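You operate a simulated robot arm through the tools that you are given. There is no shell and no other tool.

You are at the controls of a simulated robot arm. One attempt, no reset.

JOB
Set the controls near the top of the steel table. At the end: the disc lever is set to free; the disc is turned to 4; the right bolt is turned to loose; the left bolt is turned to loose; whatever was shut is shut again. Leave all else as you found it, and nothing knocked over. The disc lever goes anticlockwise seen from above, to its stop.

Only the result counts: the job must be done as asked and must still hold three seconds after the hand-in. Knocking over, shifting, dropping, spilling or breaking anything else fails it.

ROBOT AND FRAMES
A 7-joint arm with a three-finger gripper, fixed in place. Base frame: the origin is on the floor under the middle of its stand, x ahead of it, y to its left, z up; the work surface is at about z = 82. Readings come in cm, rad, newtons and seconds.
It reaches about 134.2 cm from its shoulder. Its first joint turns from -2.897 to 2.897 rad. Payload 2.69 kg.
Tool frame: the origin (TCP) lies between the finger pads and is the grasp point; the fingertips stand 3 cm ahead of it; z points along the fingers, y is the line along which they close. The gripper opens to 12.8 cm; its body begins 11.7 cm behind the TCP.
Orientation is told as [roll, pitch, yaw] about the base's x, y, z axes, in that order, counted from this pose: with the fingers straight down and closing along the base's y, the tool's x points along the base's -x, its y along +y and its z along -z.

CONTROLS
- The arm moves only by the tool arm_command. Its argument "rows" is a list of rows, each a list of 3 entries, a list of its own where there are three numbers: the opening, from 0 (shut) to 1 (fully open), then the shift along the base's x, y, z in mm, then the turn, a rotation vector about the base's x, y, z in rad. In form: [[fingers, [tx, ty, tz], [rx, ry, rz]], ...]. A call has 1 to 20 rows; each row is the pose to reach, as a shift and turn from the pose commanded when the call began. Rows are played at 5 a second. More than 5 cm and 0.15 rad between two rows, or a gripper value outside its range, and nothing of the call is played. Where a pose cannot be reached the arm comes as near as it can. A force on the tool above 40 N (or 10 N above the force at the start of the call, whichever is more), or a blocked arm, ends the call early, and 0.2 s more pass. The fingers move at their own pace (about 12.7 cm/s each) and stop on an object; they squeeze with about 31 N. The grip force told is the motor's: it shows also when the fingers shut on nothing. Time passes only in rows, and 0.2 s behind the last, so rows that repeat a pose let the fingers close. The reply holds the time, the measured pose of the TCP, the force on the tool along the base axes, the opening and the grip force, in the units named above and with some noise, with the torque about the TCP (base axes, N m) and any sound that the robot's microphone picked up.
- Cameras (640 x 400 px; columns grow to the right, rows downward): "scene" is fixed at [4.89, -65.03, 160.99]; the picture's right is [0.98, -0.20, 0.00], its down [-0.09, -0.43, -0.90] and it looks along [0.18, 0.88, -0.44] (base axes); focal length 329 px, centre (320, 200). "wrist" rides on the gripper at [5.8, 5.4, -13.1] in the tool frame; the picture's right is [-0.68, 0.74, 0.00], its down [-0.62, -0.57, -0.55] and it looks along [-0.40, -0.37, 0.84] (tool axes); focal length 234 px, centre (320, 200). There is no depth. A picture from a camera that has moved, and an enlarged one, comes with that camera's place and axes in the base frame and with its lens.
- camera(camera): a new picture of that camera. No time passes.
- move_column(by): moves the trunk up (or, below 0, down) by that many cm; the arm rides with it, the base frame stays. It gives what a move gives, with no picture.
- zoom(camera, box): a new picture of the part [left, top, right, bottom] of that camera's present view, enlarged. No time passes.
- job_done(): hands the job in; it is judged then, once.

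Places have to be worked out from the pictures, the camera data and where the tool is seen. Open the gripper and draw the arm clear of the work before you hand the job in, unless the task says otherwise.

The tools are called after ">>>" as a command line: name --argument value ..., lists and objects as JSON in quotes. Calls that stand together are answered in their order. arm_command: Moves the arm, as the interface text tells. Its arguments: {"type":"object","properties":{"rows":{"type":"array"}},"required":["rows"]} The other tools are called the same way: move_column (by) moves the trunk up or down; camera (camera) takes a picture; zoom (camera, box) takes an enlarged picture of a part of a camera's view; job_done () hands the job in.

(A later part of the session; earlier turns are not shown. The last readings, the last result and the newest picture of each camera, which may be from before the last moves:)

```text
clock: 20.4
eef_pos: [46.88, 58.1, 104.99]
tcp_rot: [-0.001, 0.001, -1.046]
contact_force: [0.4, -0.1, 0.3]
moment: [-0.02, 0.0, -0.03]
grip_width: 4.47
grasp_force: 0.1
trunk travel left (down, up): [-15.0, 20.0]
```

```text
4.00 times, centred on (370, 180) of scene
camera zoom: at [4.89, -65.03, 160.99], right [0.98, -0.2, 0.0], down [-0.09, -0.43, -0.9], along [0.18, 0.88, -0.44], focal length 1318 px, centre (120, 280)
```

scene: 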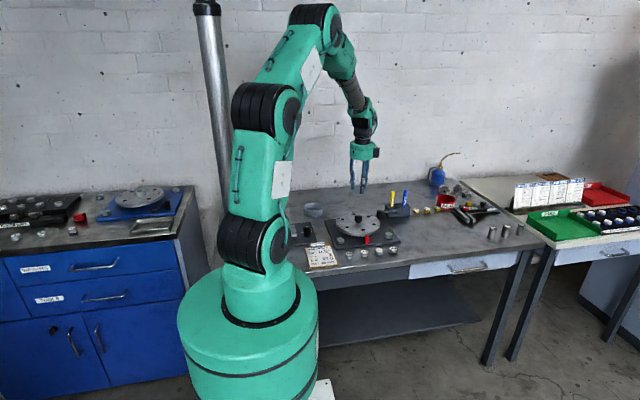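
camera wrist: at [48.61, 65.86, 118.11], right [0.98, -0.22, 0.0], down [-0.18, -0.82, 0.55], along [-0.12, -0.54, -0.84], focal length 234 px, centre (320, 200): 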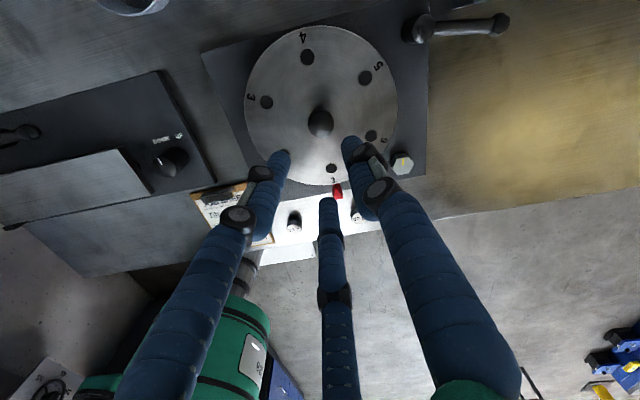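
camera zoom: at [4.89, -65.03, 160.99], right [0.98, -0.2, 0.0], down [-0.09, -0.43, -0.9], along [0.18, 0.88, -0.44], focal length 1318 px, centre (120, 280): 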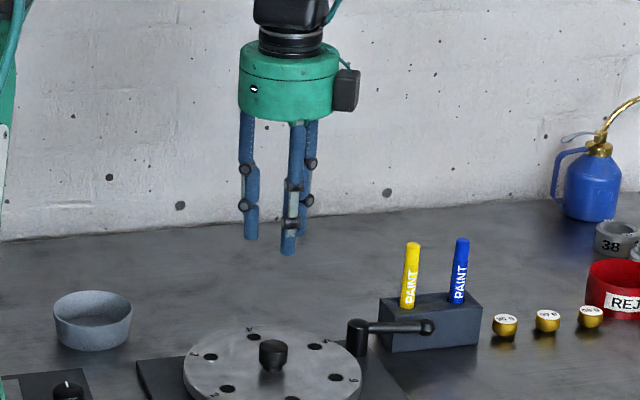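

The knob appears at pixel (320, 122), matching the tool axis, so alignment is good. With this opening the tips are about 2.8 cm ahead of the TCP, so I'll descend to TCP z = 90 (tips 87, just above the disc at 86.5), then check before closing.

>>> arm_command --rows '[[0.35, [0, 0, -40], [0, 0, 0]], [0.35, [0, 0, -80], [0, 0, 0]], [0.35, [0, 0, -115], [0, 0, 0]], [0.35, [0, 0, -130], [0, 0, 0]], [0.35, [0, 0, -142], [0, 0, 0]], [0.35, [0, 0, -148], [0, 0, 0]], [0.35, [0, 0, -148], [0, 0, 0]]]'

>>> camera --camera "wrist"

>>> zoom --camera "scene" --box '[330, 190, 394, 246]'

>>> zoom --camera "wrist" --box '[240, 80, 400, 220]'

```text
clock: 22.0
eef_pos: [46.9, 58.21, 90.2]
tcp_rot: [0.001, 0.0, -1.046]
contact_force: [-0.2, -0.1, -0.9]
moment: [0.02, 0.05, 0.03]
grip_width: 4.5
grasp_force: 0.0
trunk travel left (down, up): [-15.0, 20.0]
```

```text
taken
camera wrist: at [48.59, 65.88, 103.24], right [0.98, -0.22, 0.0], down [-0.18, -0.82, 0.55], along [-0.12, -0.54, -0.84], focal length 234 px, centre (320, 200)
```

wrist: 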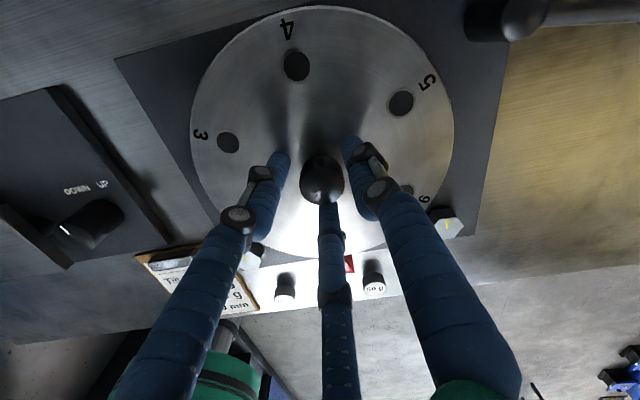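

```text
7.14 times, centred on (362, 218) of scene
camera zoom: at [4.89, -65.03, 160.99], right [0.98, -0.2, 0.0], down [-0.09, -0.43, -0.9], along [0.18, 0.88, -0.44], focal length 2353 px, centre (20, 71)
```

zoom: 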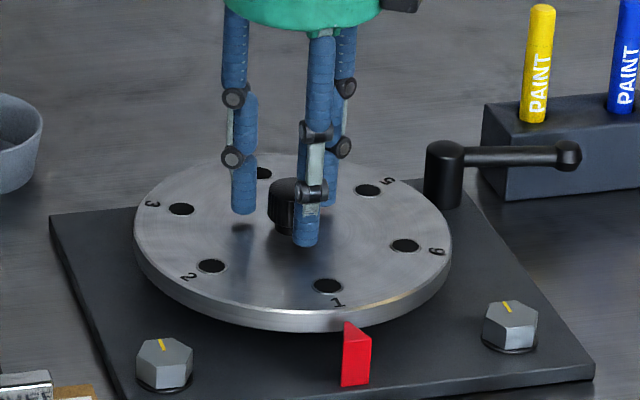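

```text
2.86 times, centred on (320, 150) of wrist
camera zoom: at [48.59, 65.88, 103.24], right [0.98, -0.22, 0.0], down [-0.18, -0.82, 0.55], along [-0.12, -0.54, -0.84], focal length 669 px, centre (320, 343)
```

zoom: 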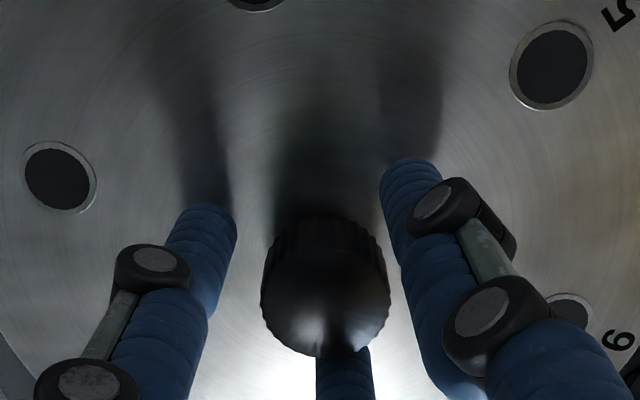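

The fingers surround the knob with the tips about 0.9 cm above the disc. I close on the knob now and check the grip and side forces.

>>> arm_command --rows '[[0.2, [0, 0, 0], [0, 0, 0]], [0.1, [0, 0, 0], [0, 0, 0]], [0, [0, 0, 0], [0, 0, 0]], [0, [0, 0, 0], [0, 0, 0]]]'

>>> zoom --camera "wrist" --box '[240, 80, 400, 220]'

```text
clock: 23.0
eef_pos: [46.82, 58.05, 90.1]
tcp_rot: [-0.002, 0.0, -1.046]
contact_force: [6.7, -16.2, -2.7]
moment: [-0.39, -0.31, -0.04]
grip_width: 3.17
grasp_force: 44.9
trunk travel left (down, up): [-15.0, 20.0]
```

```text
2.86 times, centred on (320, 150) of wrist
camera zoom: at [48.62, 65.76, 103.21], right [0.98, -0.22, 0.0], down [-0.18, -0.82, 0.55], along [-0.12, -0.54, -0.84], focal length 669 px, centre (320, 343)
```

zoom: 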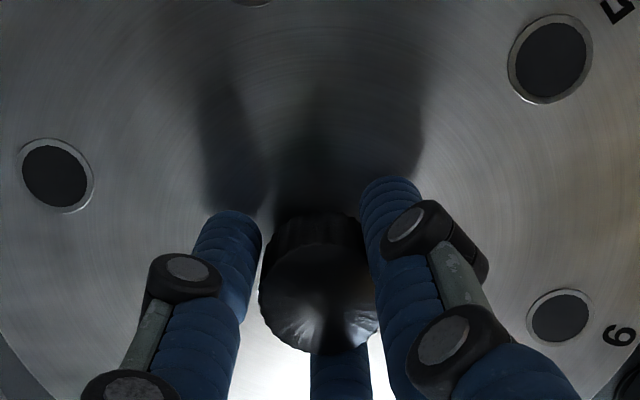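

Gripped at 3.17 cm, but a side force of about 17 N shows the tool sits slightly too far in +y. I shift by small amounts to centre it.

>>> arm_command --rows '[[0, [0.5, -1, 0], [0, 0, 0]], [0, [0.8, -2, 0], [0, 0, 0]], [0, [0.8, -2, 0], [0, 0, 0]]]'

```text
clock: 23.8
eef_pos: [46.95, 57.97, 90.15]
tcp_rot: [0.001, 0.0, -1.049]
contact_force: [-4.4, -1.7, -10.6]
moment: [0.25, 0.2, -0.03]
grip_width: 3.13
grasp_force: 45.0
trunk travel left (down, up): [-15.0, 20.0]
```

Side forces are nearly nulled. I now turn anticlockwise by 0.4 rad to see whether the disc follows.

>>> arm_command --rows '[[0, [-0.3, 0, 0], [0, 0, 0.05]], [0, [-0.3, 0, 0], [0, 0, 0.12]], [0, [-0.3, 0, 0], [0, 0, 0.2]], [0, [-0.3, 0, 0], [0, 0, 0.3]], [0, [-0.3, 0, 0], [0, 0, 0.4]], [0, [-0.3, 0, 0], [0, 0, 0.4]]]'

>>> zoom --camera "scene" --box '[330, 190, 394, 246]'

```text
clock: 25.2
eef_pos: [46.98, 57.95, 90.11]
tcp_rot: [-0.002, -0.001, -0.646]
contact_force: [-5.9, -1.0, -12.7]
moment: [0.05, 0.18, -0.01]
grip_width: 3.1
grasp_force: 44.9
trunk travel left (down, up): [-15.0, 20.0]
```

```text
7.14 times, centred on (362, 218) of scene
camera zoom: at [4.89, -65.03, 160.99], right [0.98, -0.2, 0.0], down [-0.09, -0.43, -0.9], along [0.18, 0.88, -0.44], focal length 2353 px, centre (20, 71)
```

zoom: 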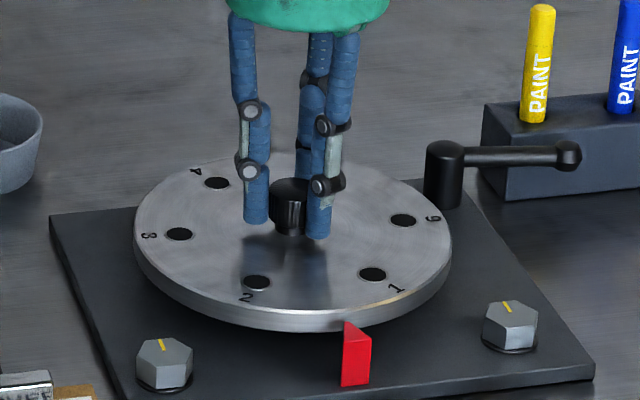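

The disc turns with the knob (2 is coming toward the pointer). I continue anticlockwise, with small rows.

>>> arm_command --rows '[[0, [0.3, 0, 0], [0, 0, 0.12]], [0, [0.3, 0, 0], [0, 0, 0.24]], [0, [0.3, 0, 0], [0, 0, 0.36]], [0, [0.3, 0, 0], [0, 0, 0.48]], [0, [0.3, 0, 0], [0, 0, 0.6]], [0, [0.3, 0, 0], [0, 0, 0.72]], [0, [0.3, 0, 0], [0, 0, 0.84]], [0, [0.3, 0, 0], [0, 0, 0.96]], [0, [0.3, 0, 0], [0, 0, 1.08]], [0, [0.3, 0, 0], [0, 0, 1.2]], [0, [0.3, 0, 0], [0, 0, 1.32]], [0, [0.3, 0, 0], [0, 0, 1.44]], [0, [0.3, 0, 0], [0, 0, 1.44]]]'

>>> zoom --camera "scene" --box '[330, 190, 394, 246]'

```text
clock: 28.0
eef_pos: [47.03, 58.03, 90.3]
tcp_rot: [-0.001, 0.002, 0.795]
contact_force: [-11.7, -0.1, -18.1]
moment: [0.08, 0.3, -0.03]
grip_width: 3.1
grasp_force: 44.8
trunk travel left (down, up): [-15.0, 20.0]
```

```text
7.14 times, centred on (362, 218) of scene
camera zoom: at [4.89, -65.03, 160.99], right [0.98, -0.2, 0.0], down [-0.09, -0.43, -0.9], along [0.18, 0.88, -0.44], focal length 2353 px, centre (20, 71)
```

zoom: 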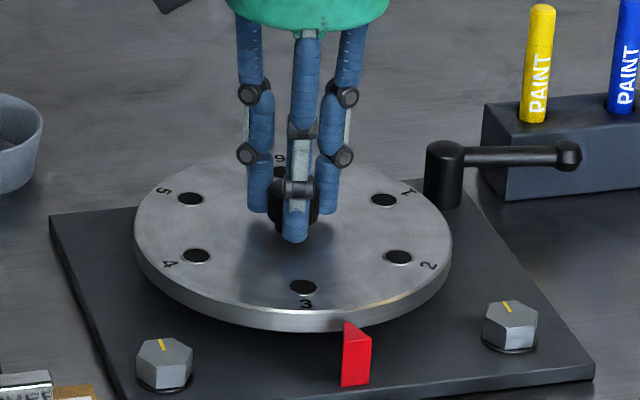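

About 105° done, 3 is nearly at the pointer. A downward pull and some side force built up, so I ease the tool 1 mm in -x and down while turning the remaining ~1.3 rad.

>>> arm_command --rows '[[0, [-0.5, 0, -0.5], [0, 0, 0.1]], [0, [-1, 0, -1], [0, 0, 0.22]], [0, [-1, 0, -1], [0, 0, 0.34]], [0, [-1, 0, -1], [0, 0, 0.46]], [0, [-1, 0, -1], [0, 0, 0.58]], [0, [-1, 0, -1], [0, 0, 0.7]], [0, [-1, 0, -1], [0, 0, 0.82]], [0, [-1, 0, -1], [0, 0, 0.94]], [0, [-1, 0, -1], [0, 0, 1.06]], [0, [-1, 0, -1], [0, 0, 1.18]], [0, [-1, 0, -1], [0, 0, 1.25]], [0, [-1, 0, -1], [0, 0, 1.302]], [0, [-1, 0, -1], [0, 0, 1.302]]]'

>>> zoom --camera "scene" --box '[330, 190, 394, 246]'

>>> camera --camera "wrist"

```text
clock: 30.8
eef_pos: [46.98, 57.99, 90.21]
tcp_rot: [0.0, 0.0, 2.096]
contact_force: [7.2, -6.7, 2.7]
moment: [-0.09, -0.22, -0.03]
grip_width: 3.08
grasp_force: 44.8
trunk travel left (down, up): [-15.0, 20.0]
```

```text
7.14 times, centred on (362, 218) of scene
camera zoom: at [4.89, -65.03, 160.99], right [0.98, -0.2, 0.0], down [-0.09, -0.43, -0.9], along [0.18, 0.88, -0.44], focal length 2353 px, centre (20, 71)
```

zoom: 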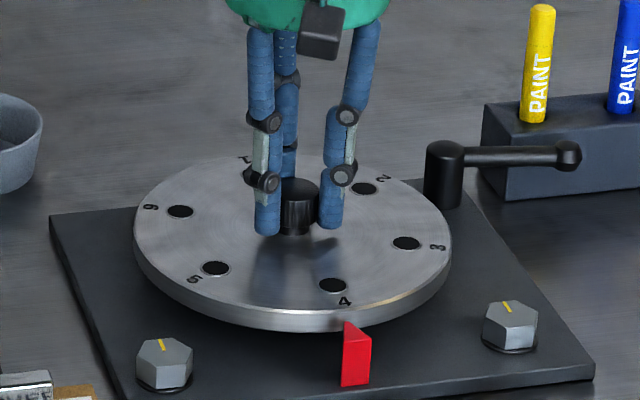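

```text
taken
camera wrist: at [45.23, 50.19, 103.23], right [-0.98, 0.22, 0.0], down [0.18, 0.82, 0.55], along [0.12, 0.54, -0.84], focal length 234 px, centre (320, 200)
```

wrist: 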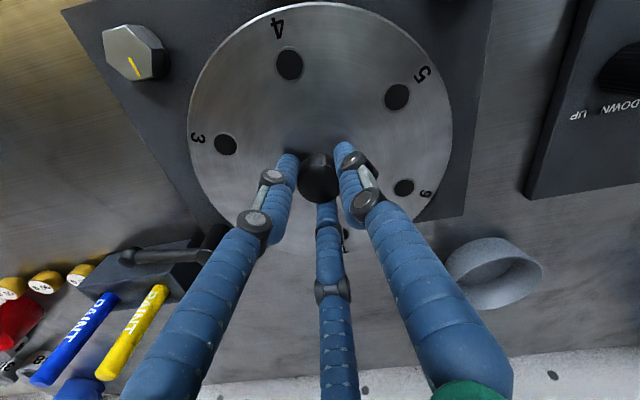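

Number 4 is at the pointer but compared with the original hole positions it overshot by about 2°. I turn back 0.037 rad and compare again.

>>> arm_command --rows '[[0, [-0.4, -0.3, 0], [0, 0, -0.02]], [0, [-0.6, -0.5, 0], [0, 0, -0.037]], [0, [-0.6, -0.5, 0], [0, 0, -0.037]]]'

>>> zoom --camera "scene" --box '[330, 190, 394, 246]'

```text
clock: 31.6
eef_pos: [47.03, 57.92, 89.99]
tcp_rot: [-0.001, -0.003, 2.057]
contact_force: [15.4, -1.2, 1.3]
moment: [0.07, -0.63, 0.02]
grip_width: 3.11
grasp_force: 44.7
trunk travel left (down, up): [-15.0, 20.0]
```

```text
7.14 times, centred on (362, 218) of scene
camera zoom: at [4.89, -65.03, 160.99], right [0.98, -0.2, 0.0], down [-0.09, -0.43, -0.9], along [0.18, 0.88, -0.44], focal length 2353 px, centre (20, 71)
```

zoom: 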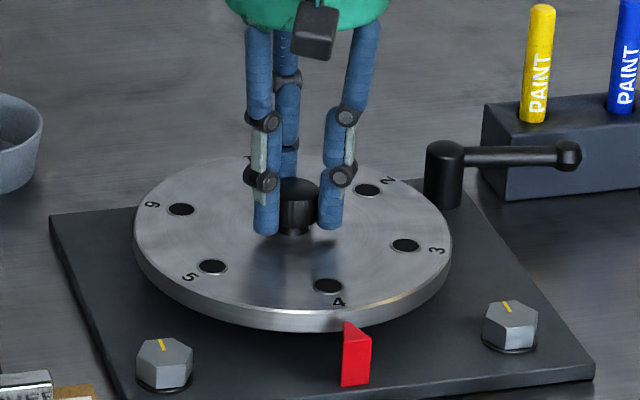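

All hole positions now match the original pattern with 4 in place of 1. I relieve the remaining side force, then open and lift straight up.

>>> arm_command --rows '[[0, [0.8, 0.2, 0], [0, 0, 0]], [0, [0.8, 0.2, 0], [0, 0, 0]], [0.35, [0.8, 0.2, 0], [0, 0, 0]], [0.35, [0.8, 0.2, 0], [0, 0, 0]], [0.35, [0.8, 0.2, 0], [0, 0, 0]], [0.35, [0.8, 0.2, 10], [0, 0, 0]], [0.35, [0.8, 0.2, 30], [0, 0, 0]], [0.35, [0.8, 0.2, 70], [0, 0, 0]], [0.35, [0.8, 0.2, 110], [0, 0, 0]], [0.35, [0.8, 0.2, 150], [0, 0, 0]], [0.35, [0.8, 0.2, 150], [0, 0, 0]]]'

>>> zoom --camera "scene" --box '[330, 190, 394, 246]'

>>> camera --camera "wrist"

```text
clock: 34.0
eef_pos: [46.87, 57.91, 105.16]
tcp_rot: [-0.001, 0.0, 2.056]
contact_force: [-0.1, 0.0, 0.0]
moment: [0.03, -0.02, -0.01]
grip_width: 4.48
grasp_force: 0.1
trunk travel left (down, up): [-15.0, 20.0]
```

```text
7.14 times, centred on (362, 218) of scene
camera zoom: at [4.89, -65.03, 160.99], right [0.98, -0.2, 0.0], down [-0.09, -0.43, -0.9], along [0.18, 0.88, -0.44], focal length 2353 px, centre (20, 71)
```

zoom: 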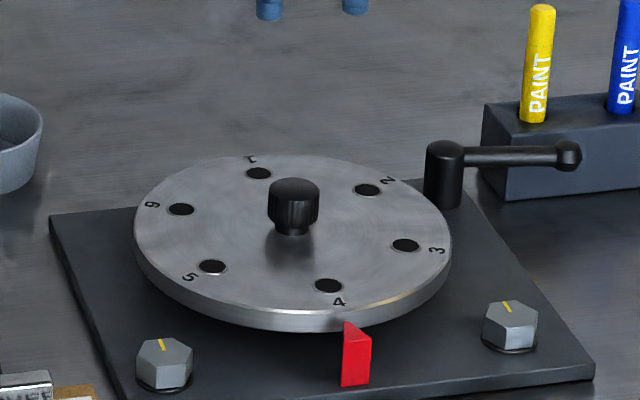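

```text
taken
camera wrist: at [44.92, 50.21, 118.17], right [-0.97, 0.25, 0.0], down [0.21, 0.81, 0.55], along [0.14, 0.53, -0.84], focal length 234 px, centre (320, 200)
```

wrist: 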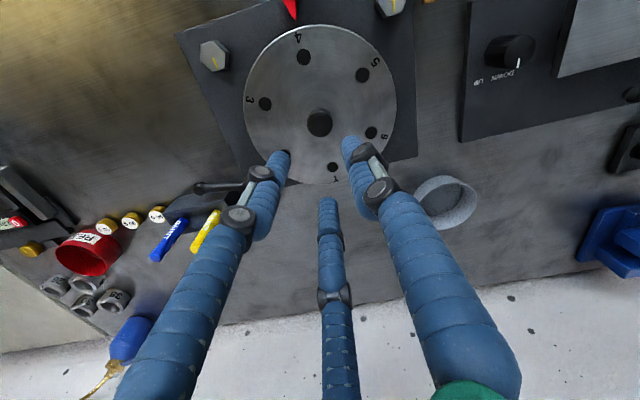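

The disc stays at 4 after release. Next the right bolt: triangulated at about (57.6, 48.15), top near z = 85, flats facing 30°/90°/150°…, so yaw 0 lines the fingers with flats. I move above it at z = 105 and turn back to yaw 0.

>>> arm_command --rows '[[0.35, [7, -6, 0], [0, 0, -0.137]], [0.35, [14, -13, 0], [0, 0, -0.274]], [0.35, [21, -19, 0], [0, 0, -0.411]], [0.35, [28, -26, 0], [0, 0, -0.548]], [0.35, [36, -32, 0], [0, 0, -0.685]], [0.35, [43, -39, 0], [0, 0, -0.822]], [0.35, [50, -45, 0], [0, 0, -0.959]], [0.35, [57, -51, 0], [0, 0, -1.096]], [0.35, [64, -58, 0], [0, 0, -1.233]], [0.35, [71, -64, 0], [0, 0, -1.37]], [0.35, [78, -71, 0], [0, 0, -1.507]], [0.35, [86, -77, 0], [0, 0, -1.644]], [0.35, [93, -84, 0], [0, 0, -1.781]], [0.35, [100, -90, 0], [0, 0, -1.918]], [0.35, [107, -96.5, 0], [0, 0, -2.056]], [0.35, [107, -96.5, 0], [0, 0, -2.056]]]'

>>> camera --camera "wrist"

>>> zoom --camera "wrist" --box '[280, 80, 360, 150]'

```text
clock: 37.4
eef_pos: [57.8, 48.38, 105.07]
tcp_rot: [0.0, -0.001, -0.001]
contact_force: [-0.3, -0.2, 0.1]
moment: [-0.03, 0.01, 0.02]
grip_width: 4.49
grasp_force: 0.0
trunk travel left (down, up): [-15.0, 20.0]
```

```text
taken
camera wrist: at [51.82, 53.62, 118.15], right [0.68, 0.74, 0.0], down [0.62, -0.57, 0.55], along [0.4, -0.37, -0.84], focal length 234 px, centre (320, 200)
```

wrist: 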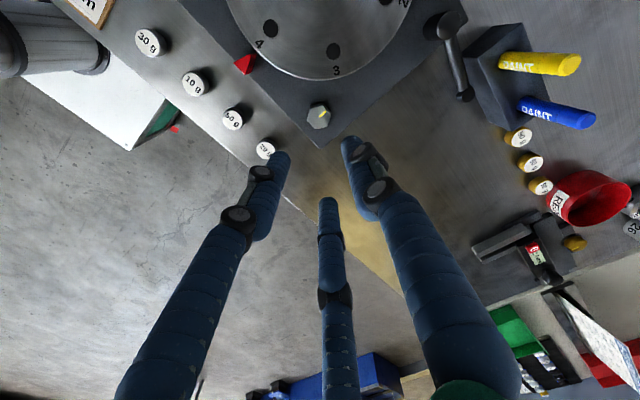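

```text
5.71 times, centred on (320, 115) of wrist
camera zoom: at [51.82, 53.62, 118.15], right [0.68, 0.74, 0.0], down [0.62, -0.57, 0.55], along [0.4, -0.37, -0.84], focal length 1338 px, centre (320, 686)
```

zoom: 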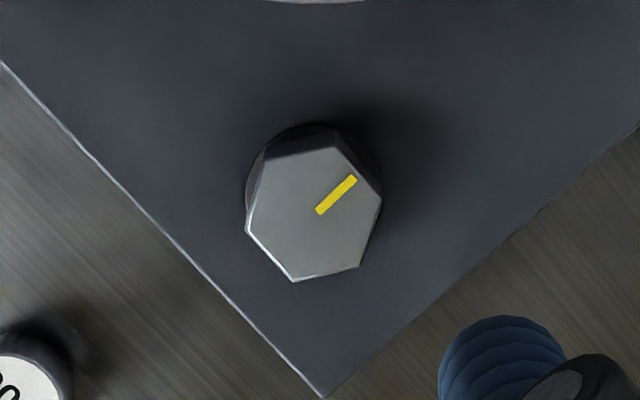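

The bolt top shows at (57.59, 48.14), about 1-2 mm off the tool axis. I correct for that and descend to z = 92 for a parallax check.

>>> arm_command --rows '[[0.35, [-1, -2, -35], [0, 0, 0]], [0.35, [-1, -2, -75], [0, 0, 0]], [0.35, [-1, -2, -110], [0, 0, 0]], [0.35, [-1, -2, -135], [0, 0, 0]], [0.35, [-1, -2, -135], [0, 0, 0]]]'

>>> zoom --camera "wrist" --box '[240, 80, 400, 220]'

>>> zoom --camera "scene" --box '[350, 190, 430, 260]'

```text
clock: 38.6
eef_pos: [57.65, 48.21, 91.52]
tcp_rot: [-0.001, 0.0, 0.001]
contact_force: [0.4, -0.3, -0.3]
moment: [-0.02, 0.03, 0.03]
grip_width: 4.47
grasp_force: 0.1
trunk travel left (down, up): [-15.0, 20.0]
```

```text
2.86 times, centred on (320, 150) of wrist
camera zoom: at [51.77, 53.46, 104.61], right [0.68, 0.74, 0.0], down [0.62, -0.56, 0.55], along [0.4, -0.37, -0.84], focal length 669 px, centre (320, 343)
```

zoom: 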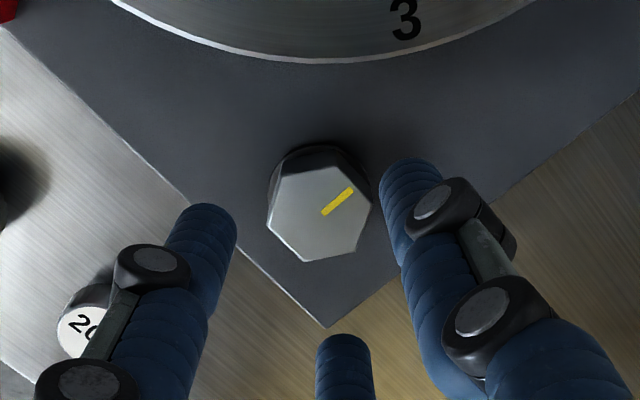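

```text
5.71 times, centred on (390, 225) of scene
camera zoom: at [4.89, -65.03, 160.99], right [0.98, -0.2, 0.0], down [-0.09, -0.43, -0.9], along [0.18, 0.88, -0.44], focal length 1882 px, centre (-80, 57)
```

zoom: 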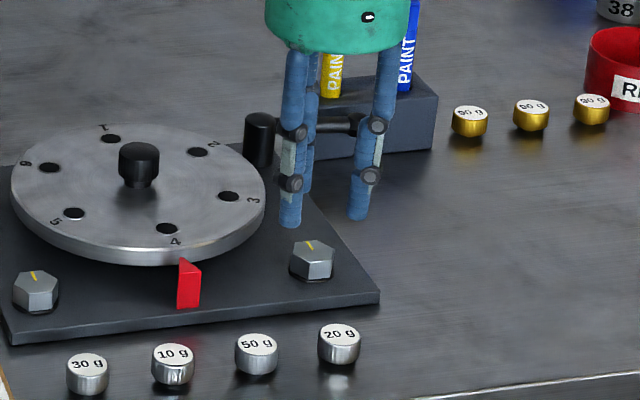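

Both heights agree on the bolt at (57.55, 48.18), top z about 85.3, and the tool is centred within 1 mm. I descend to TCP z = 86.8, so the tips come to about 84, above the plate at 83.

>>> arm_command --rows '[[0.35, [-0.5, 0, -15], [0, 0, 0]], [0.35, [-0.5, 0, -30], [0, 0, 0]], [0.35, [-0.5, 0, -40], [0, 0, 0]], [0.35, [-0.5, 0, -47], [0, 0, 0]], [0.35, [-0.5, 0, -47], [0, 0, 0]]]'

>>> zoom --camera "wrist" --box '[240, 80, 400, 220]'

>>> zoom --camera "scene" --box '[360, 200, 408, 242]'

```text
clock: 39.8
eef_pos: [57.49, 48.17, 86.91]
tcp_rot: [0.001, 0.0, 0.002]
contact_force: [0.5, 0.2, -0.8]
moment: [-0.03, 0.0, -0.03]
grip_width: 4.5
grasp_force: 0.0
trunk travel left (down, up): [-15.0, 20.0]
```

```text
2.86 times, centred on (320, 150) of wrist
camera zoom: at [51.61, 53.45, 99.95], right [0.68, 0.74, 0.0], down [0.62, -0.56, 0.55], along [0.4, -0.37, -0.84], focal length 669 px, centre (320, 343)
```

zoom: 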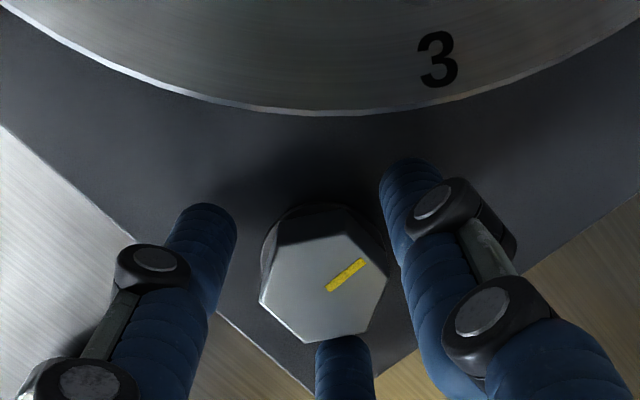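

```text
9.52 times, centred on (384, 221) of scene
camera zoom: at [4.89, -65.03, 160.99], right [0.98, -0.2, 0.0], down [-0.09, -0.43, -0.9], along [0.18, 0.88, -0.44], focal length 3137 px, centre (-290, 0)
```

zoom: 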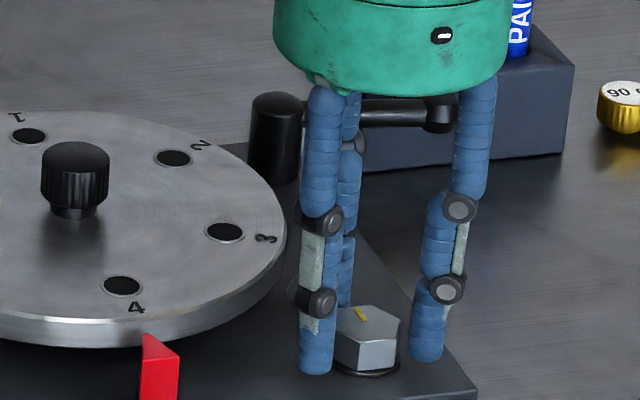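

The fingers surround the bolt with tips at about z = 84.1. I lower 3 mm more and close on the flats.

>>> arm_command --rows '[[0.35, [0, 0, -3], [0, 0, 0]], [0.25, [0, 0, -3], [0, 0, 0]], [0.15, [0, 0, -3], [0, 0, 0]], [0, [0, 0, -3], [0, 0, 0]], [0, [0, 0, -3], [0, 0, 0]]]'

>>> zoom --camera "wrist" --box '[240, 80, 400, 220]'

```text
clock: 40.9
eef_pos: [57.74, 48.05, 86.71]
tcp_rot: [0.0, -0.001, 0.003]
contact_force: [5.3, -1.1, -5.9]
moment: [-0.36, -0.47, 0.04]
grip_width: 2.94
grasp_force: 45.8
trunk travel left (down, up): [-15.0, 20.0]
stopped in row 5: the force on the tool passed its limit at 41 N (the readings are from after the stop); the commanded pose is now the measured one
```

```text
2.86 times, centred on (320, 150) of wrist
camera zoom: at [51.86, 53.31, 99.64], right [0.68, 0.74, 0.0], down [0.62, -0.57, 0.55], along [0.41, -0.37, -0.84], focal length 669 px, centre (320, 343)
```

zoom: 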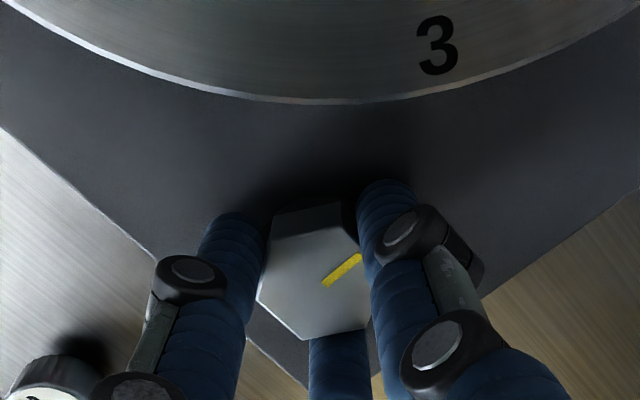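

Gripped across flats (2.94 cm), and the forces have settled low. I turn anticlockwise in small steps and watch the torque.

>>> arm_command --rows '[[0, [0, 0, 0], [0, 0, 0.04]], [0, [0, 0, 0], [0, 0, 0.08]], [0, [0, 0, 0], [0, 0, 0.14]], [0, [0, 0, 0], [0, 0, 0.2]], [0, [0, 0, 0], [0, 0, 0.2]]]'

>>> zoom --camera "wrist" --box '[240, 80, 400, 220]'

>>> zoom --camera "scene" --box '[360, 200, 408, 242]'

```text
clock: 42.1
eef_pos: [57.85, 48.02, 86.62]
tcp_rot: [0.001, -0.002, 0.202]
contact_force: [21.4, -13.3, -8.6]
moment: [-0.44, -0.53, 0.02]
grip_width: 2.94
grasp_force: 44.8
trunk travel left (down, up): [-15.0, 20.0]
```

```text
2.86 times, centred on (320, 150) of wrist
camera zoom: at [50.92, 52.03, 99.65], right [0.52, 0.86, 0.0], down [0.72, -0.43, 0.55], along [0.47, -0.28, -0.84], focal length 669 px, centre (320, 343)
```

zoom: 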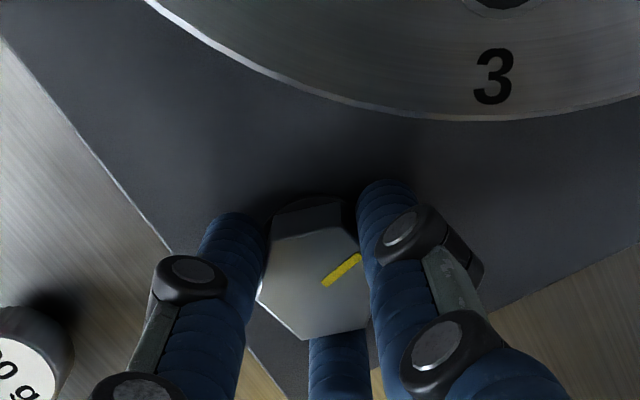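

```text
9.52 times, centred on (384, 221) of scene
camera zoom: at [4.89, -65.03, 160.99], right [0.98, -0.2, 0.0], down [-0.09, -0.43, -0.9], along [0.18, 0.88, -0.44], focal length 3137 px, centre (-290, 0)
```

zoom: 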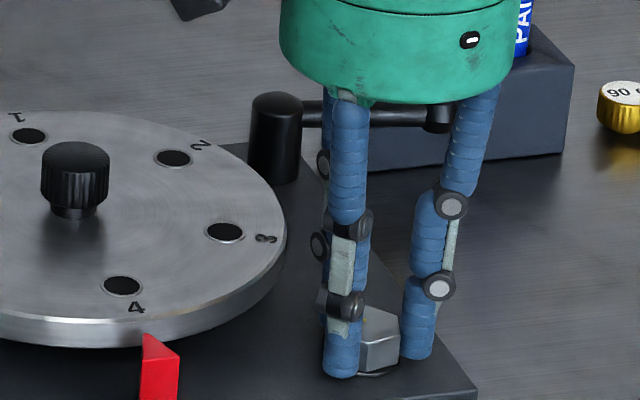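

The bolt turns with the gripper (the mark keeps its place in the wrist view) at almost no torque, but side force has built up. I ease the tool +x/-y to null it.

>>> arm_command --rows '[[0, [0.7, -0.4, 0], [0, 0, 0]], [0, [1.4, -0.8, 0], [0, 0, 0]], [0, [1.4, -0.8, 0], [0, 0, 0]]]'

```text
clock: 42.9
eef_pos: [57.73, 48.04, 86.61]
tcp_rot: [0.0, -0.002, 0.2]
contact_force: [2.6, -3.4, -2.5]
moment: [-0.08, 0.25, -0.02]
grip_width: 2.91
grasp_force: 44.9
trunk travel left (down, up): [-15.0, 20.0]
```

Forces are nulled. I keep turning anticlockwise by another 0.5 rad.

>>> arm_command --rows '[[0, [0, 0, 0], [0, 0, 0.1]], [0, [0, 0, 0], [0, 0, 0.2]], [0, [0, 0, 0], [0, 0, 0.3]], [0, [0, 0, 0], [0, 0, 0.4]], [0, [0, 0, 0], [0, 0, 0.5]], [0, [0, 0, 0], [0, 0, 0.5]]]'

>>> zoom --camera "wrist" --box '[240, 80, 400, 220]'

```text
clock: 44.3
eef_pos: [57.7, 48.03, 86.57]
tcp_rot: [0.001, -0.002, 0.701]
contact_force: [-10.8, 10.6, -6.7]
moment: [0.3, 0.35, 0.0]
grip_width: 2.94
grasp_force: 44.9
trunk travel left (down, up): [-15.0, 20.0]
```

```text
2.86 times, centred on (320, 150) of wrist
camera zoom: at [49.81, 48.25, 99.64], right [0.04, 1.0, 0.0], down [0.83, -0.03, 0.55], along [0.55, -0.02, -0.84], focal length 669 px, centre (320, 343)
```

zoom: 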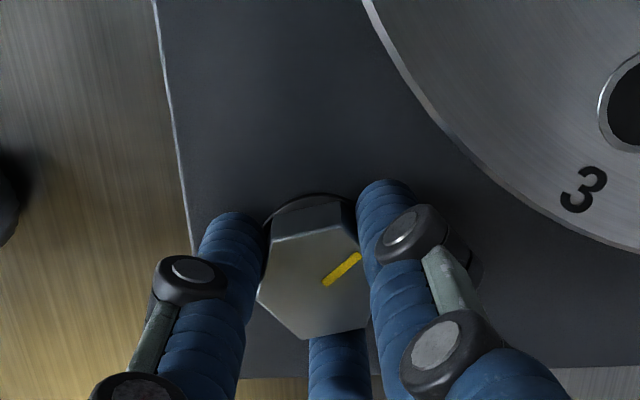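

The bolt has turned 40° with no stop felt. I correct the centring a little and continue another 0.7 rad.

>>> arm_command --rows '[[0, [-0.4, 0.4, 0], [0, 0, 0.05]], [0, [-0.8, 0.7, 0], [0, 0, 0.12]], [0, [-0.8, 0.7, 0], [0, 0, 0.22]], [0, [-0.8, 0.7, 0], [0, 0, 0.32]], [0, [-0.8, 0.7, 0], [0, 0, 0.42]], [0, [-0.8, 0.7, 0], [0, 0, 0.52]], [0, [-0.8, 0.7, 0], [0, 0, 0.62]], [0, [-0.8, 0.7, 0], [0, 0, 0.7]], [0, [-0.8, 0.7, 0], [0, 0, 0.7]]]'

>>> zoom --camera "wrist" --box '[240, 80, 400, 220]'

```text
clock: 46.3
eef_pos: [57.92, 47.94, 86.6]
tcp_rot: [0.002, -0.002, 1.403]
contact_force: [7.6, -7.7, -10.0]
moment: [-0.22, -0.27, -0.01]
grip_width: 2.96
grasp_force: 45.0
trunk travel left (down, up): [-15.0, 20.0]
```

```text
2.86 times, centred on (320, 150) of wrist
camera zoom: at [51.49, 43.07, 99.65], right [-0.61, 0.79, 0.0], down [0.66, 0.51, 0.55], along [0.43, 0.34, -0.84], focal length 669 px, centre (320, 343)
```

zoom: 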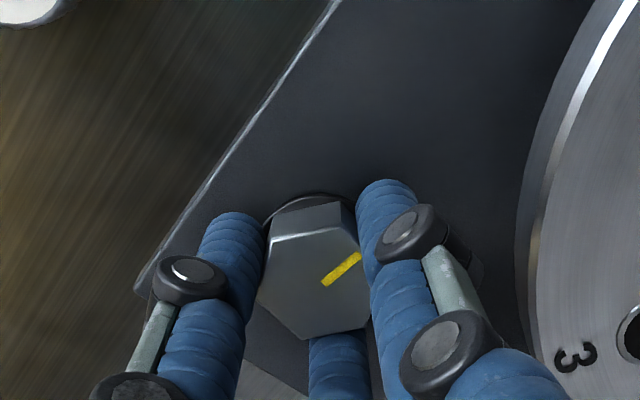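

Now 80°, still following freely. I continue toward 120° in total, with a small centring correction.

>>> arm_command --rows '[[0, [0.3, -0.3, 0], [0, 0, 0.07]], [0, [0.5, -0.5, 0], [0, 0, 0.14]], [0, [0.5, -0.5, 0], [0, 0, 0.21]], [0, [0.5, -0.5, 0], [0, 0, 0.28]], [0, [0.5, -0.5, 0], [0, 0, 0.35]], [0, [0.5, -0.5, 0], [0, 0, 0.42]], [0, [0.5, -0.5, 0], [0, 0, 0.49]], [0, [0.5, -0.5, 0], [0, 0, 0.56]], [0, [0.5, -0.5, 0], [0, 0, 0.63]], [0, [0.5, -0.5, 0], [0, 0, 0.69]], [0, [0.5, -0.5, 0], [0, 0, 0.69]]]'

>>> zoom --camera "wrist" --box '[240, 80, 400, 220]'

>>> zoom --camera "scene" --box '[340, 190, 420, 250]'

```text
clock: 48.7
eef_pos: [57.86, 48.01, 86.58]
tcp_rot: [0.0, -0.001, 2.09]
contact_force: [-2.3, 1.0, -10.1]
moment: [-0.08, 0.1, 0.02]
grip_width: 2.92
grasp_force: 44.4
trunk travel left (down, up): [-15.0, 20.0]
```

```text
2.86 times, centred on (320, 150) of wrist
camera zoom: at [56.04, 40.19, 99.66], right [-0.98, 0.22, 0.0], down [0.18, 0.81, 0.55], along [0.12, 0.54, -0.84], focal length 669 px, centre (320, 343)
```

zoom: 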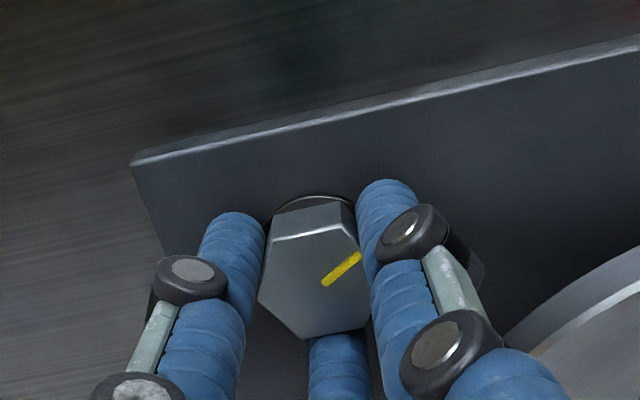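

```text
6.67 times, centred on (380, 220) of scene
camera zoom: at [4.89, -65.03, 160.99], right [0.98, -0.2, 0.0], down [-0.09, -0.43, -0.9], along [0.18, 0.88, -0.44], focal length 2196 px, centre (-80, 67)
```

zoom: 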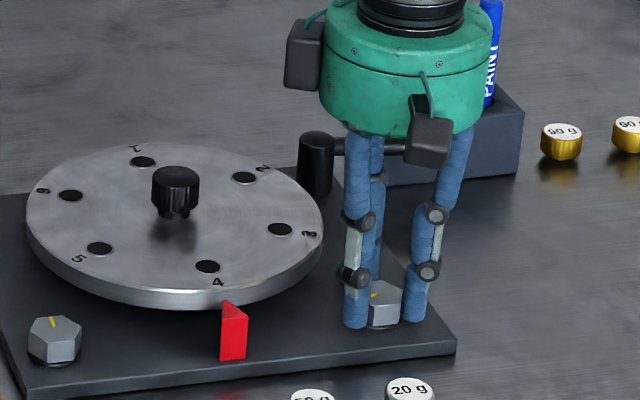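

120° done with no stop yet. I'll try another 0.45 rad at this grip, checking that the yaw still follows.

>>> arm_command --rows '[[0, [0, 0, 0], [0, 0, 0.08]], [0, [0, 0, 0], [0, 0, 0.16]], [0, [0, 0, 0], [0, 0, 0.24]], [0, [0, 0, 0], [0, 0, 0.32]], [0, [0, 0, 0], [0, 0, 0.4]], [0, [0, 0, 0], [0, 0, 0.45]], [0, [0, 0, 0], [0, 0, 0.45]]]'

>>> zoom --camera "wrist" --box '[240, 80, 400, 220]'

```text
clock: 50.3
eef_pos: [57.77, 47.99, 86.68]
tcp_rot: [0.001, -0.003, 2.541]
contact_force: [1.4, 0.1, -10.8]
moment: [0.0, -0.1, -0.03]
grip_width: 2.94
grasp_force: 45.3
trunk travel left (down, up): [-15.0, 20.0]
```

```text
2.86 times, centred on (320, 150) of wrist
camera zoom: at [59.59, 40.21, 99.66], right [-0.97, -0.23, 0.0], down [-0.19, 0.81, 0.55], along [-0.13, 0.53, -0.84], focal length 669 px, centre (320, 343)
```

zoom: 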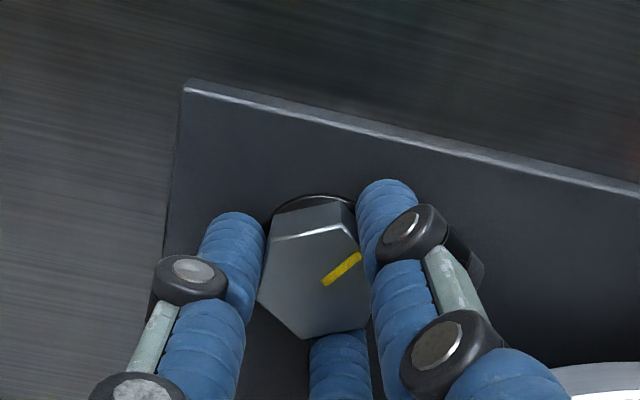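

145° and still following. I continue by another 0.6 rad, watching the torque and the yaw reading.

>>> arm_command --rows '[[0, [0, 0, 0], [0, 0, 0.08]], [0, [0, 0, 0], [0, 0, 0.16]], [0, [0, 0, 0], [0, 0, 0.24]], [0, [0, 0, 0], [0, 0, 0.32]], [0, [0, 0, 0], [0, 0, 0.4]], [0, [0, 0, 0], [0, 0, 0.48]], [0, [0, 0, 0], [0, 0, 0.55]], [0, [0, 0, 0], [0, 0, 0.6]], [0, [0, 0, 0], [0, 0, 0.6]]]'

>>> zoom --camera "wrist" --box '[240, 80, 400, 220]'

```text
clock: 52.3
eef_pos: [57.94, 47.98, 86.69]
tcp_rot: [0.0, -0.002, -3.14]
contact_force: [-1.7, 5.0, -8.9]
moment: [0.16, 0.09, 0.0]
grip_width: 2.91
grasp_force: 44.9
trunk travel left (down, up): [-15.0, 20.0]
```

```text
2.86 times, centred on (320, 150) of wrist
camera zoom: at [63.64, 42.59, 99.66], right [-0.68, -0.74, 0.0], down [-0.61, 0.57, 0.55], along [-0.41, 0.37, -0.84], focal length 669 px, centre (320, 343)
```

zoom: 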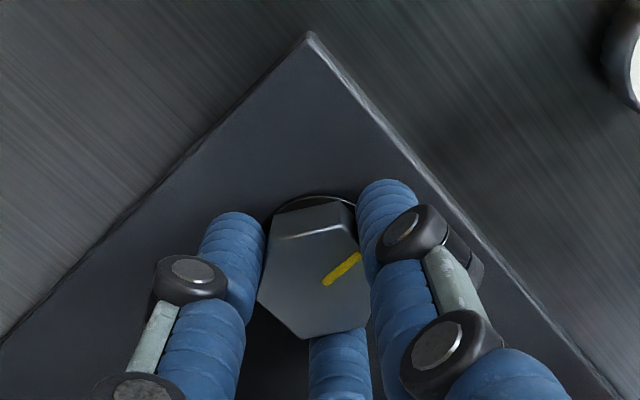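

180° turned, still no stop or torque. I continue further, in case the wrist has more range.

>>> arm_command --rows '[[0, [0, 0, 0], [0, 0, 0.08]], [0, [0, 0, 0], [0, 0, 0.16]], [0, [0, 0, 0], [0, 0, 0.24]], [0, [0, 0, 0], [0, 0, 0.32]], [0, [0, 0, 0], [0, 0, 0.4]], [0, [0, 0, 0], [0, 0, 0.48]], [0, [0, 0, 0], [0, 0, 0.52]], [0, [0, 0, 0], [0, 0, 0.52]]]'

>>> zoom --camera "wrist" --box '[240, 80, 400, 220]'

```text
clock: 54.1
eef_pos: [57.82, 47.89, 86.63]
tcp_rot: [0.002, -0.001, -2.621]
contact_force: [-1.4, 2.8, -3.5]
moment: [0.03, 0.05, -0.73]
grip_width: 2.99
grasp_force: 45.0
trunk travel left (down, up): [-15.0, 20.0]
```

```text
2.86 times, centred on (320, 150) of wrist
camera zoom: at [65.53, 46.22, 99.72], right [-0.22, -0.98, 0.0], down [-0.81, 0.19, 0.55], along [-0.54, 0.12, -0.84], focal length 669 px, centre (320, 343)
```

zoom: 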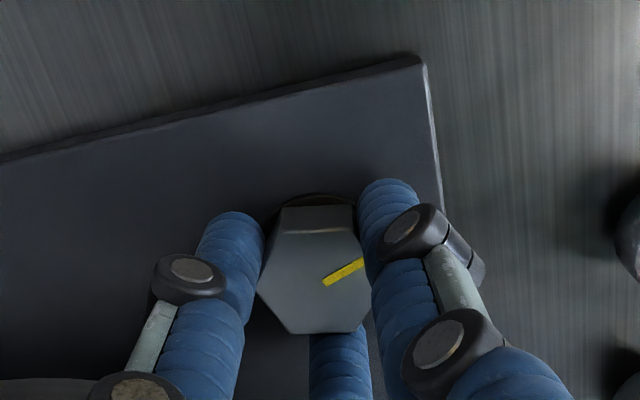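

At yaw 3.66 rad (210°) the torque jumped to -0.73 N m and the mark lagged the fingers by roughly 10°, so the bolt has reached its stop near 200°. I open and lift off.

>>> arm_command --rows '[[0.15, [0, 0, 0], [0, 0, 0]], [0.35, [0, 0, 0], [0, 0, 0]], [0.35, [0, 0, 0], [0, 0, 0]], [0.35, [0, 0, 10], [0, 0, 0]], [0.35, [0, 0, 40], [0, 0, 0]], [0.35, [0, 0, 80], [0, 0, 0]], [0.35, [0, 0, 120], [0, 0, 0]], [0.35, [0, 0, 160], [0, 0, 0]], [0.35, [0, 0, 180], [0, 0, 0]], [0.35, [0, 0, 180], [0, 0, 0]]]'

>>> zoom --camera "wrist" --box '[240, 60, 400, 160]'

>>> zoom --camera "scene" --box '[320, 190, 416, 260]'

```text
clock: 56.3
eef_pos: [57.73, 47.96, 104.83]
tcp_rot: [-0.001, -0.002, -2.624]
contact_force: [-0.8, -0.3, 0.5]
moment: [0.01, -0.05, -0.03]
grip_width: 4.46
grasp_force: 0.0
trunk travel left (down, up): [-15.0, 20.0]
```

```text
4.00 times, centred on (320, 110) of wrist
camera zoom: at [65.47, 46.22, 117.74], right [-0.22, -0.98, 0.0], down [-0.81, 0.19, 0.55], along [-0.54, 0.12, -0.84], focal length 937 px, centre (320, 560)
```

zoom: 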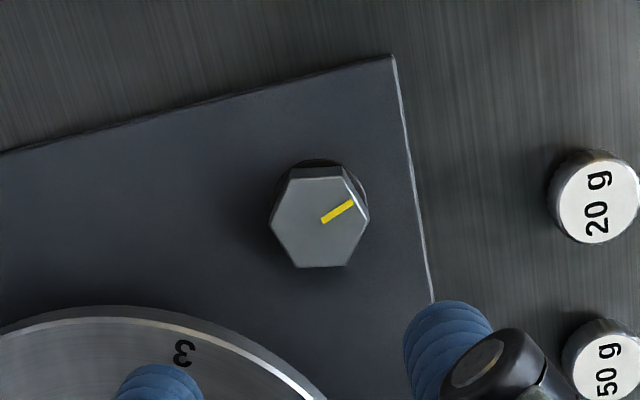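

```text
5.71 times, centred on (368, 225) of scene
camera zoom: at [4.89, -65.03, 160.99], right [0.98, -0.2, 0.0], down [-0.09, -0.43, -0.9], along [0.18, 0.88, -0.44], focal length 1882 px, centre (46, 57)
```

zoom: 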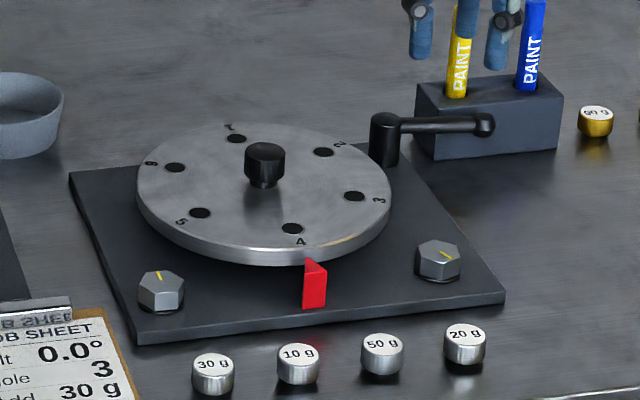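

The right bolt's mark now points to about 286-290° (from 90°), i.e. ~200° anticlockwise, at its stop. Now I move to above the left bolt (36.1, 48.15) at z = 105 and unwind the wrist toward yaw -60°, in two calls.

>>> arm_command --rows '[[0.35, [-7, 0, 0], [0, 0, -0.145]], [0.35, [-14, 0, 0], [0, 0, -0.29]], [0.35, [-21, 0, 0], [0, 0, -0.435]], [0.35, [-28, 0, 0], [0, 0, -0.58]], [0.35, [-35, 0, 0], [0, 0, -0.725]], [0.35, [-42, 0, 0], [0, 0, -0.87]], [0.35, [-49, 0, 0], [0, 0, -1.015]], [0.35, [-56, 0, 0], [0, 0, -1.16]], [0.35, [-63, 0, 0], [0, 0, -1.305]], [0.35, [-70, 0, 0], [0, 0, -1.45]], [0.35, [-77, 0, 0], [0, 0, -1.595]], [0.35, [-84, 0, 0], [0, 0, -1.74]], [0.35, [-91, 0, 0], [0, 0, -1.885]], [0.35, [-98, 0, 0], [0, 0, -2.03]], [0.35, [-105, 0, 0], [0, 0, -2.175]], [0.35, [-112, 0, 0], [0, 0, -2.32]], [0.35, [-119, 0, 0], [0, 0, -2.465]], [0.35, [-126, 0, 0], [0, 0, -2.61]]]'

```text
clock: 60.1
eef_pos: [45.19, 47.99, 104.61]
tcp_rot: [-0.001, -0.003, 1.049]
contact_force: [-0.4, 0.8, 0.2]
moment: [0.02, 0.03, -0.03]
grip_width: 4.48
grasp_force: 0.0
trunk travel left (down, up): [-15.0, 20.0]
```

The wrist unwound correctly to yaw 1.05. I continue to yaw -1.047 above the left bolt.

>>> arm_command --rows '[[0.35, [-6, 0, 0], [0, 0, -0.14]], [0.35, [-12, 0, 0], [0, 0, -0.28]], [0.35, [-18, 0, 0], [0, 0, -0.42]], [0.35, [-24, 0, 0], [0, 0, -0.56]], [0.35, [-30, 0, 0], [0, 0, -0.7]], [0.35, [-36, 0, 0], [0, 0, -0.84]], [0.35, [-42, 0, 0], [0, 0, -0.98]], [0.35, [-48, 0, 0], [0, 0, -1.12]], [0.35, [-54, 0, 0], [0, 0, -1.26]], [0.35, [-60, 0, 0], [0, 0, -1.4]], [0.35, [-66, 0, 0], [0, 0, -1.54]], [0.35, [-72, 0, 0], [0, 0, -1.68]], [0.35, [-78, 0, 0], [0, 0, -1.82]], [0.35, [-85, 1, 0], [0, 0, -1.96]], [0.35, [-91, 1.5, 0], [0, 0, -2.096]], [0.35, [-91, 1.5, 0], [0, 0, -2.096]]]'

>>> camera --camera "wrist"

>>> zoom --camera "wrist" --box '[280, 80, 360, 150]'

>>> camera --camera "scene"

```text
clock: 63.5
eef_pos: [36.05, 48.04, 104.66]
tcp_rot: [0.001, -0.002, -1.047]
contact_force: [0.1, 0.0, -0.4]
moment: [0.01, 0.0, -0.01]
grip_width: 4.48
grasp_force: 0.1
trunk travel left (down, up): [-15.0, 20.0]
```

```text
taken
camera wrist: at [37.72, 55.83, 117.69], right [0.98, -0.22, 0.0], down [-0.18, -0.82, 0.55], along [-0.12, -0.54, -0.84], focal length 234 px, centre (320, 200)
```

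wrist: 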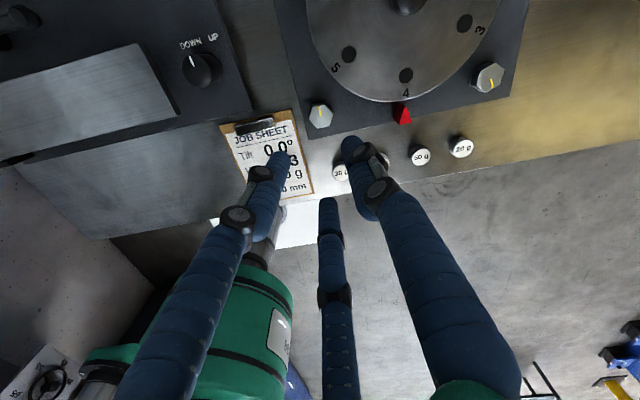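

```text
5.71 times, centred on (320, 115) of wrist
camera zoom: at [37.72, 55.83, 117.69], right [0.98, -0.22, 0.0], down [-0.18, -0.82, 0.55], along [-0.12, -0.54, -0.84], focal length 1338 px, centre (320, 686)
```

zoom: 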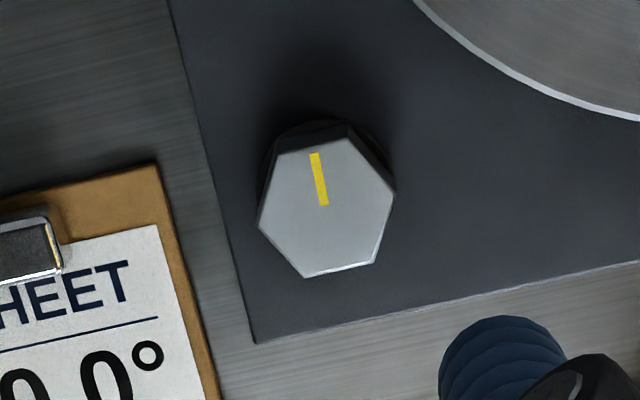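

```text
taken
```

scene: 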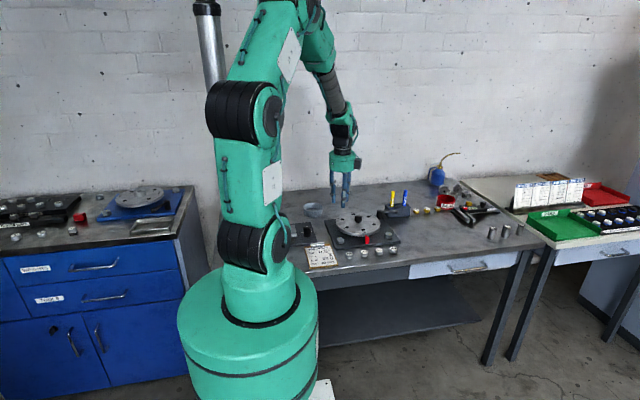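

The left bolt sits at about (36.1, 48.0) after applying the bias seen on the other parts, and the tool is already within 1 mm. I descend in stages, checking at z = 91.

>>> arm_command --rows '[[0.35, [0.4, -0.3, -40], [0, 0, 0]], [0.35, [0.4, -0.3, -80], [0, 0, 0]], [0.35, [0.4, -0.3, -115], [0, 0, 0]], [0.35, [0.4, -0.3, -135], [0, 0, 0]], [0.35, [0.4, -0.3, -135], [0, 0, 0]]]'

>>> zoom --camera "wrist" --box '[240, 80, 400, 220]'

>>> zoom --camera "scene" --box '[300, 190, 396, 274]'

```text
clock: 64.7
eef_pos: [36.16, 48.09, 91.17]
tcp_rot: [0.001, -0.003, -1.045]
contact_force: [-0.3, -0.3, -0.7]
moment: [-0.02, 0.0, 0.03]
grip_width: 4.51
grasp_force: 0.1
trunk travel left (down, up): [-15.0, 20.0]
```

```text
2.86 times, centred on (320, 150) of wrist
camera zoom: at [37.82, 55.86, 104.18], right [0.98, -0.22, 0.0], down [-0.18, -0.82, 0.55], along [-0.12, -0.54, -0.84], focal length 669 px, centre (320, 343)
```

zoom: 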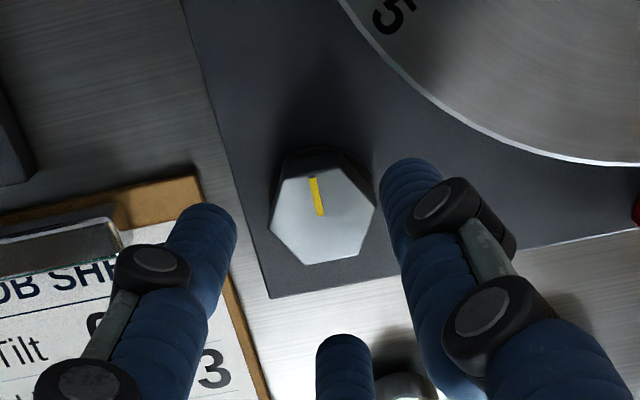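

```text
4.76 times, centred on (348, 232) of scene
camera zoom: at [4.89, -65.03, 160.99], right [0.98, -0.2, 0.0], down [-0.09, -0.43, -0.9], along [0.18, 0.88, -0.44], focal length 1569 px, centre (187, 48)
```

zoom: 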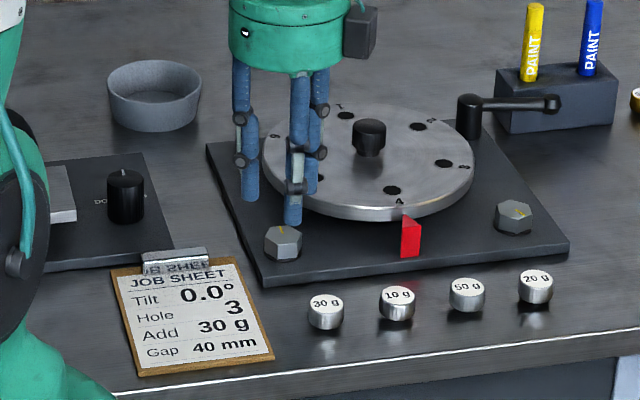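

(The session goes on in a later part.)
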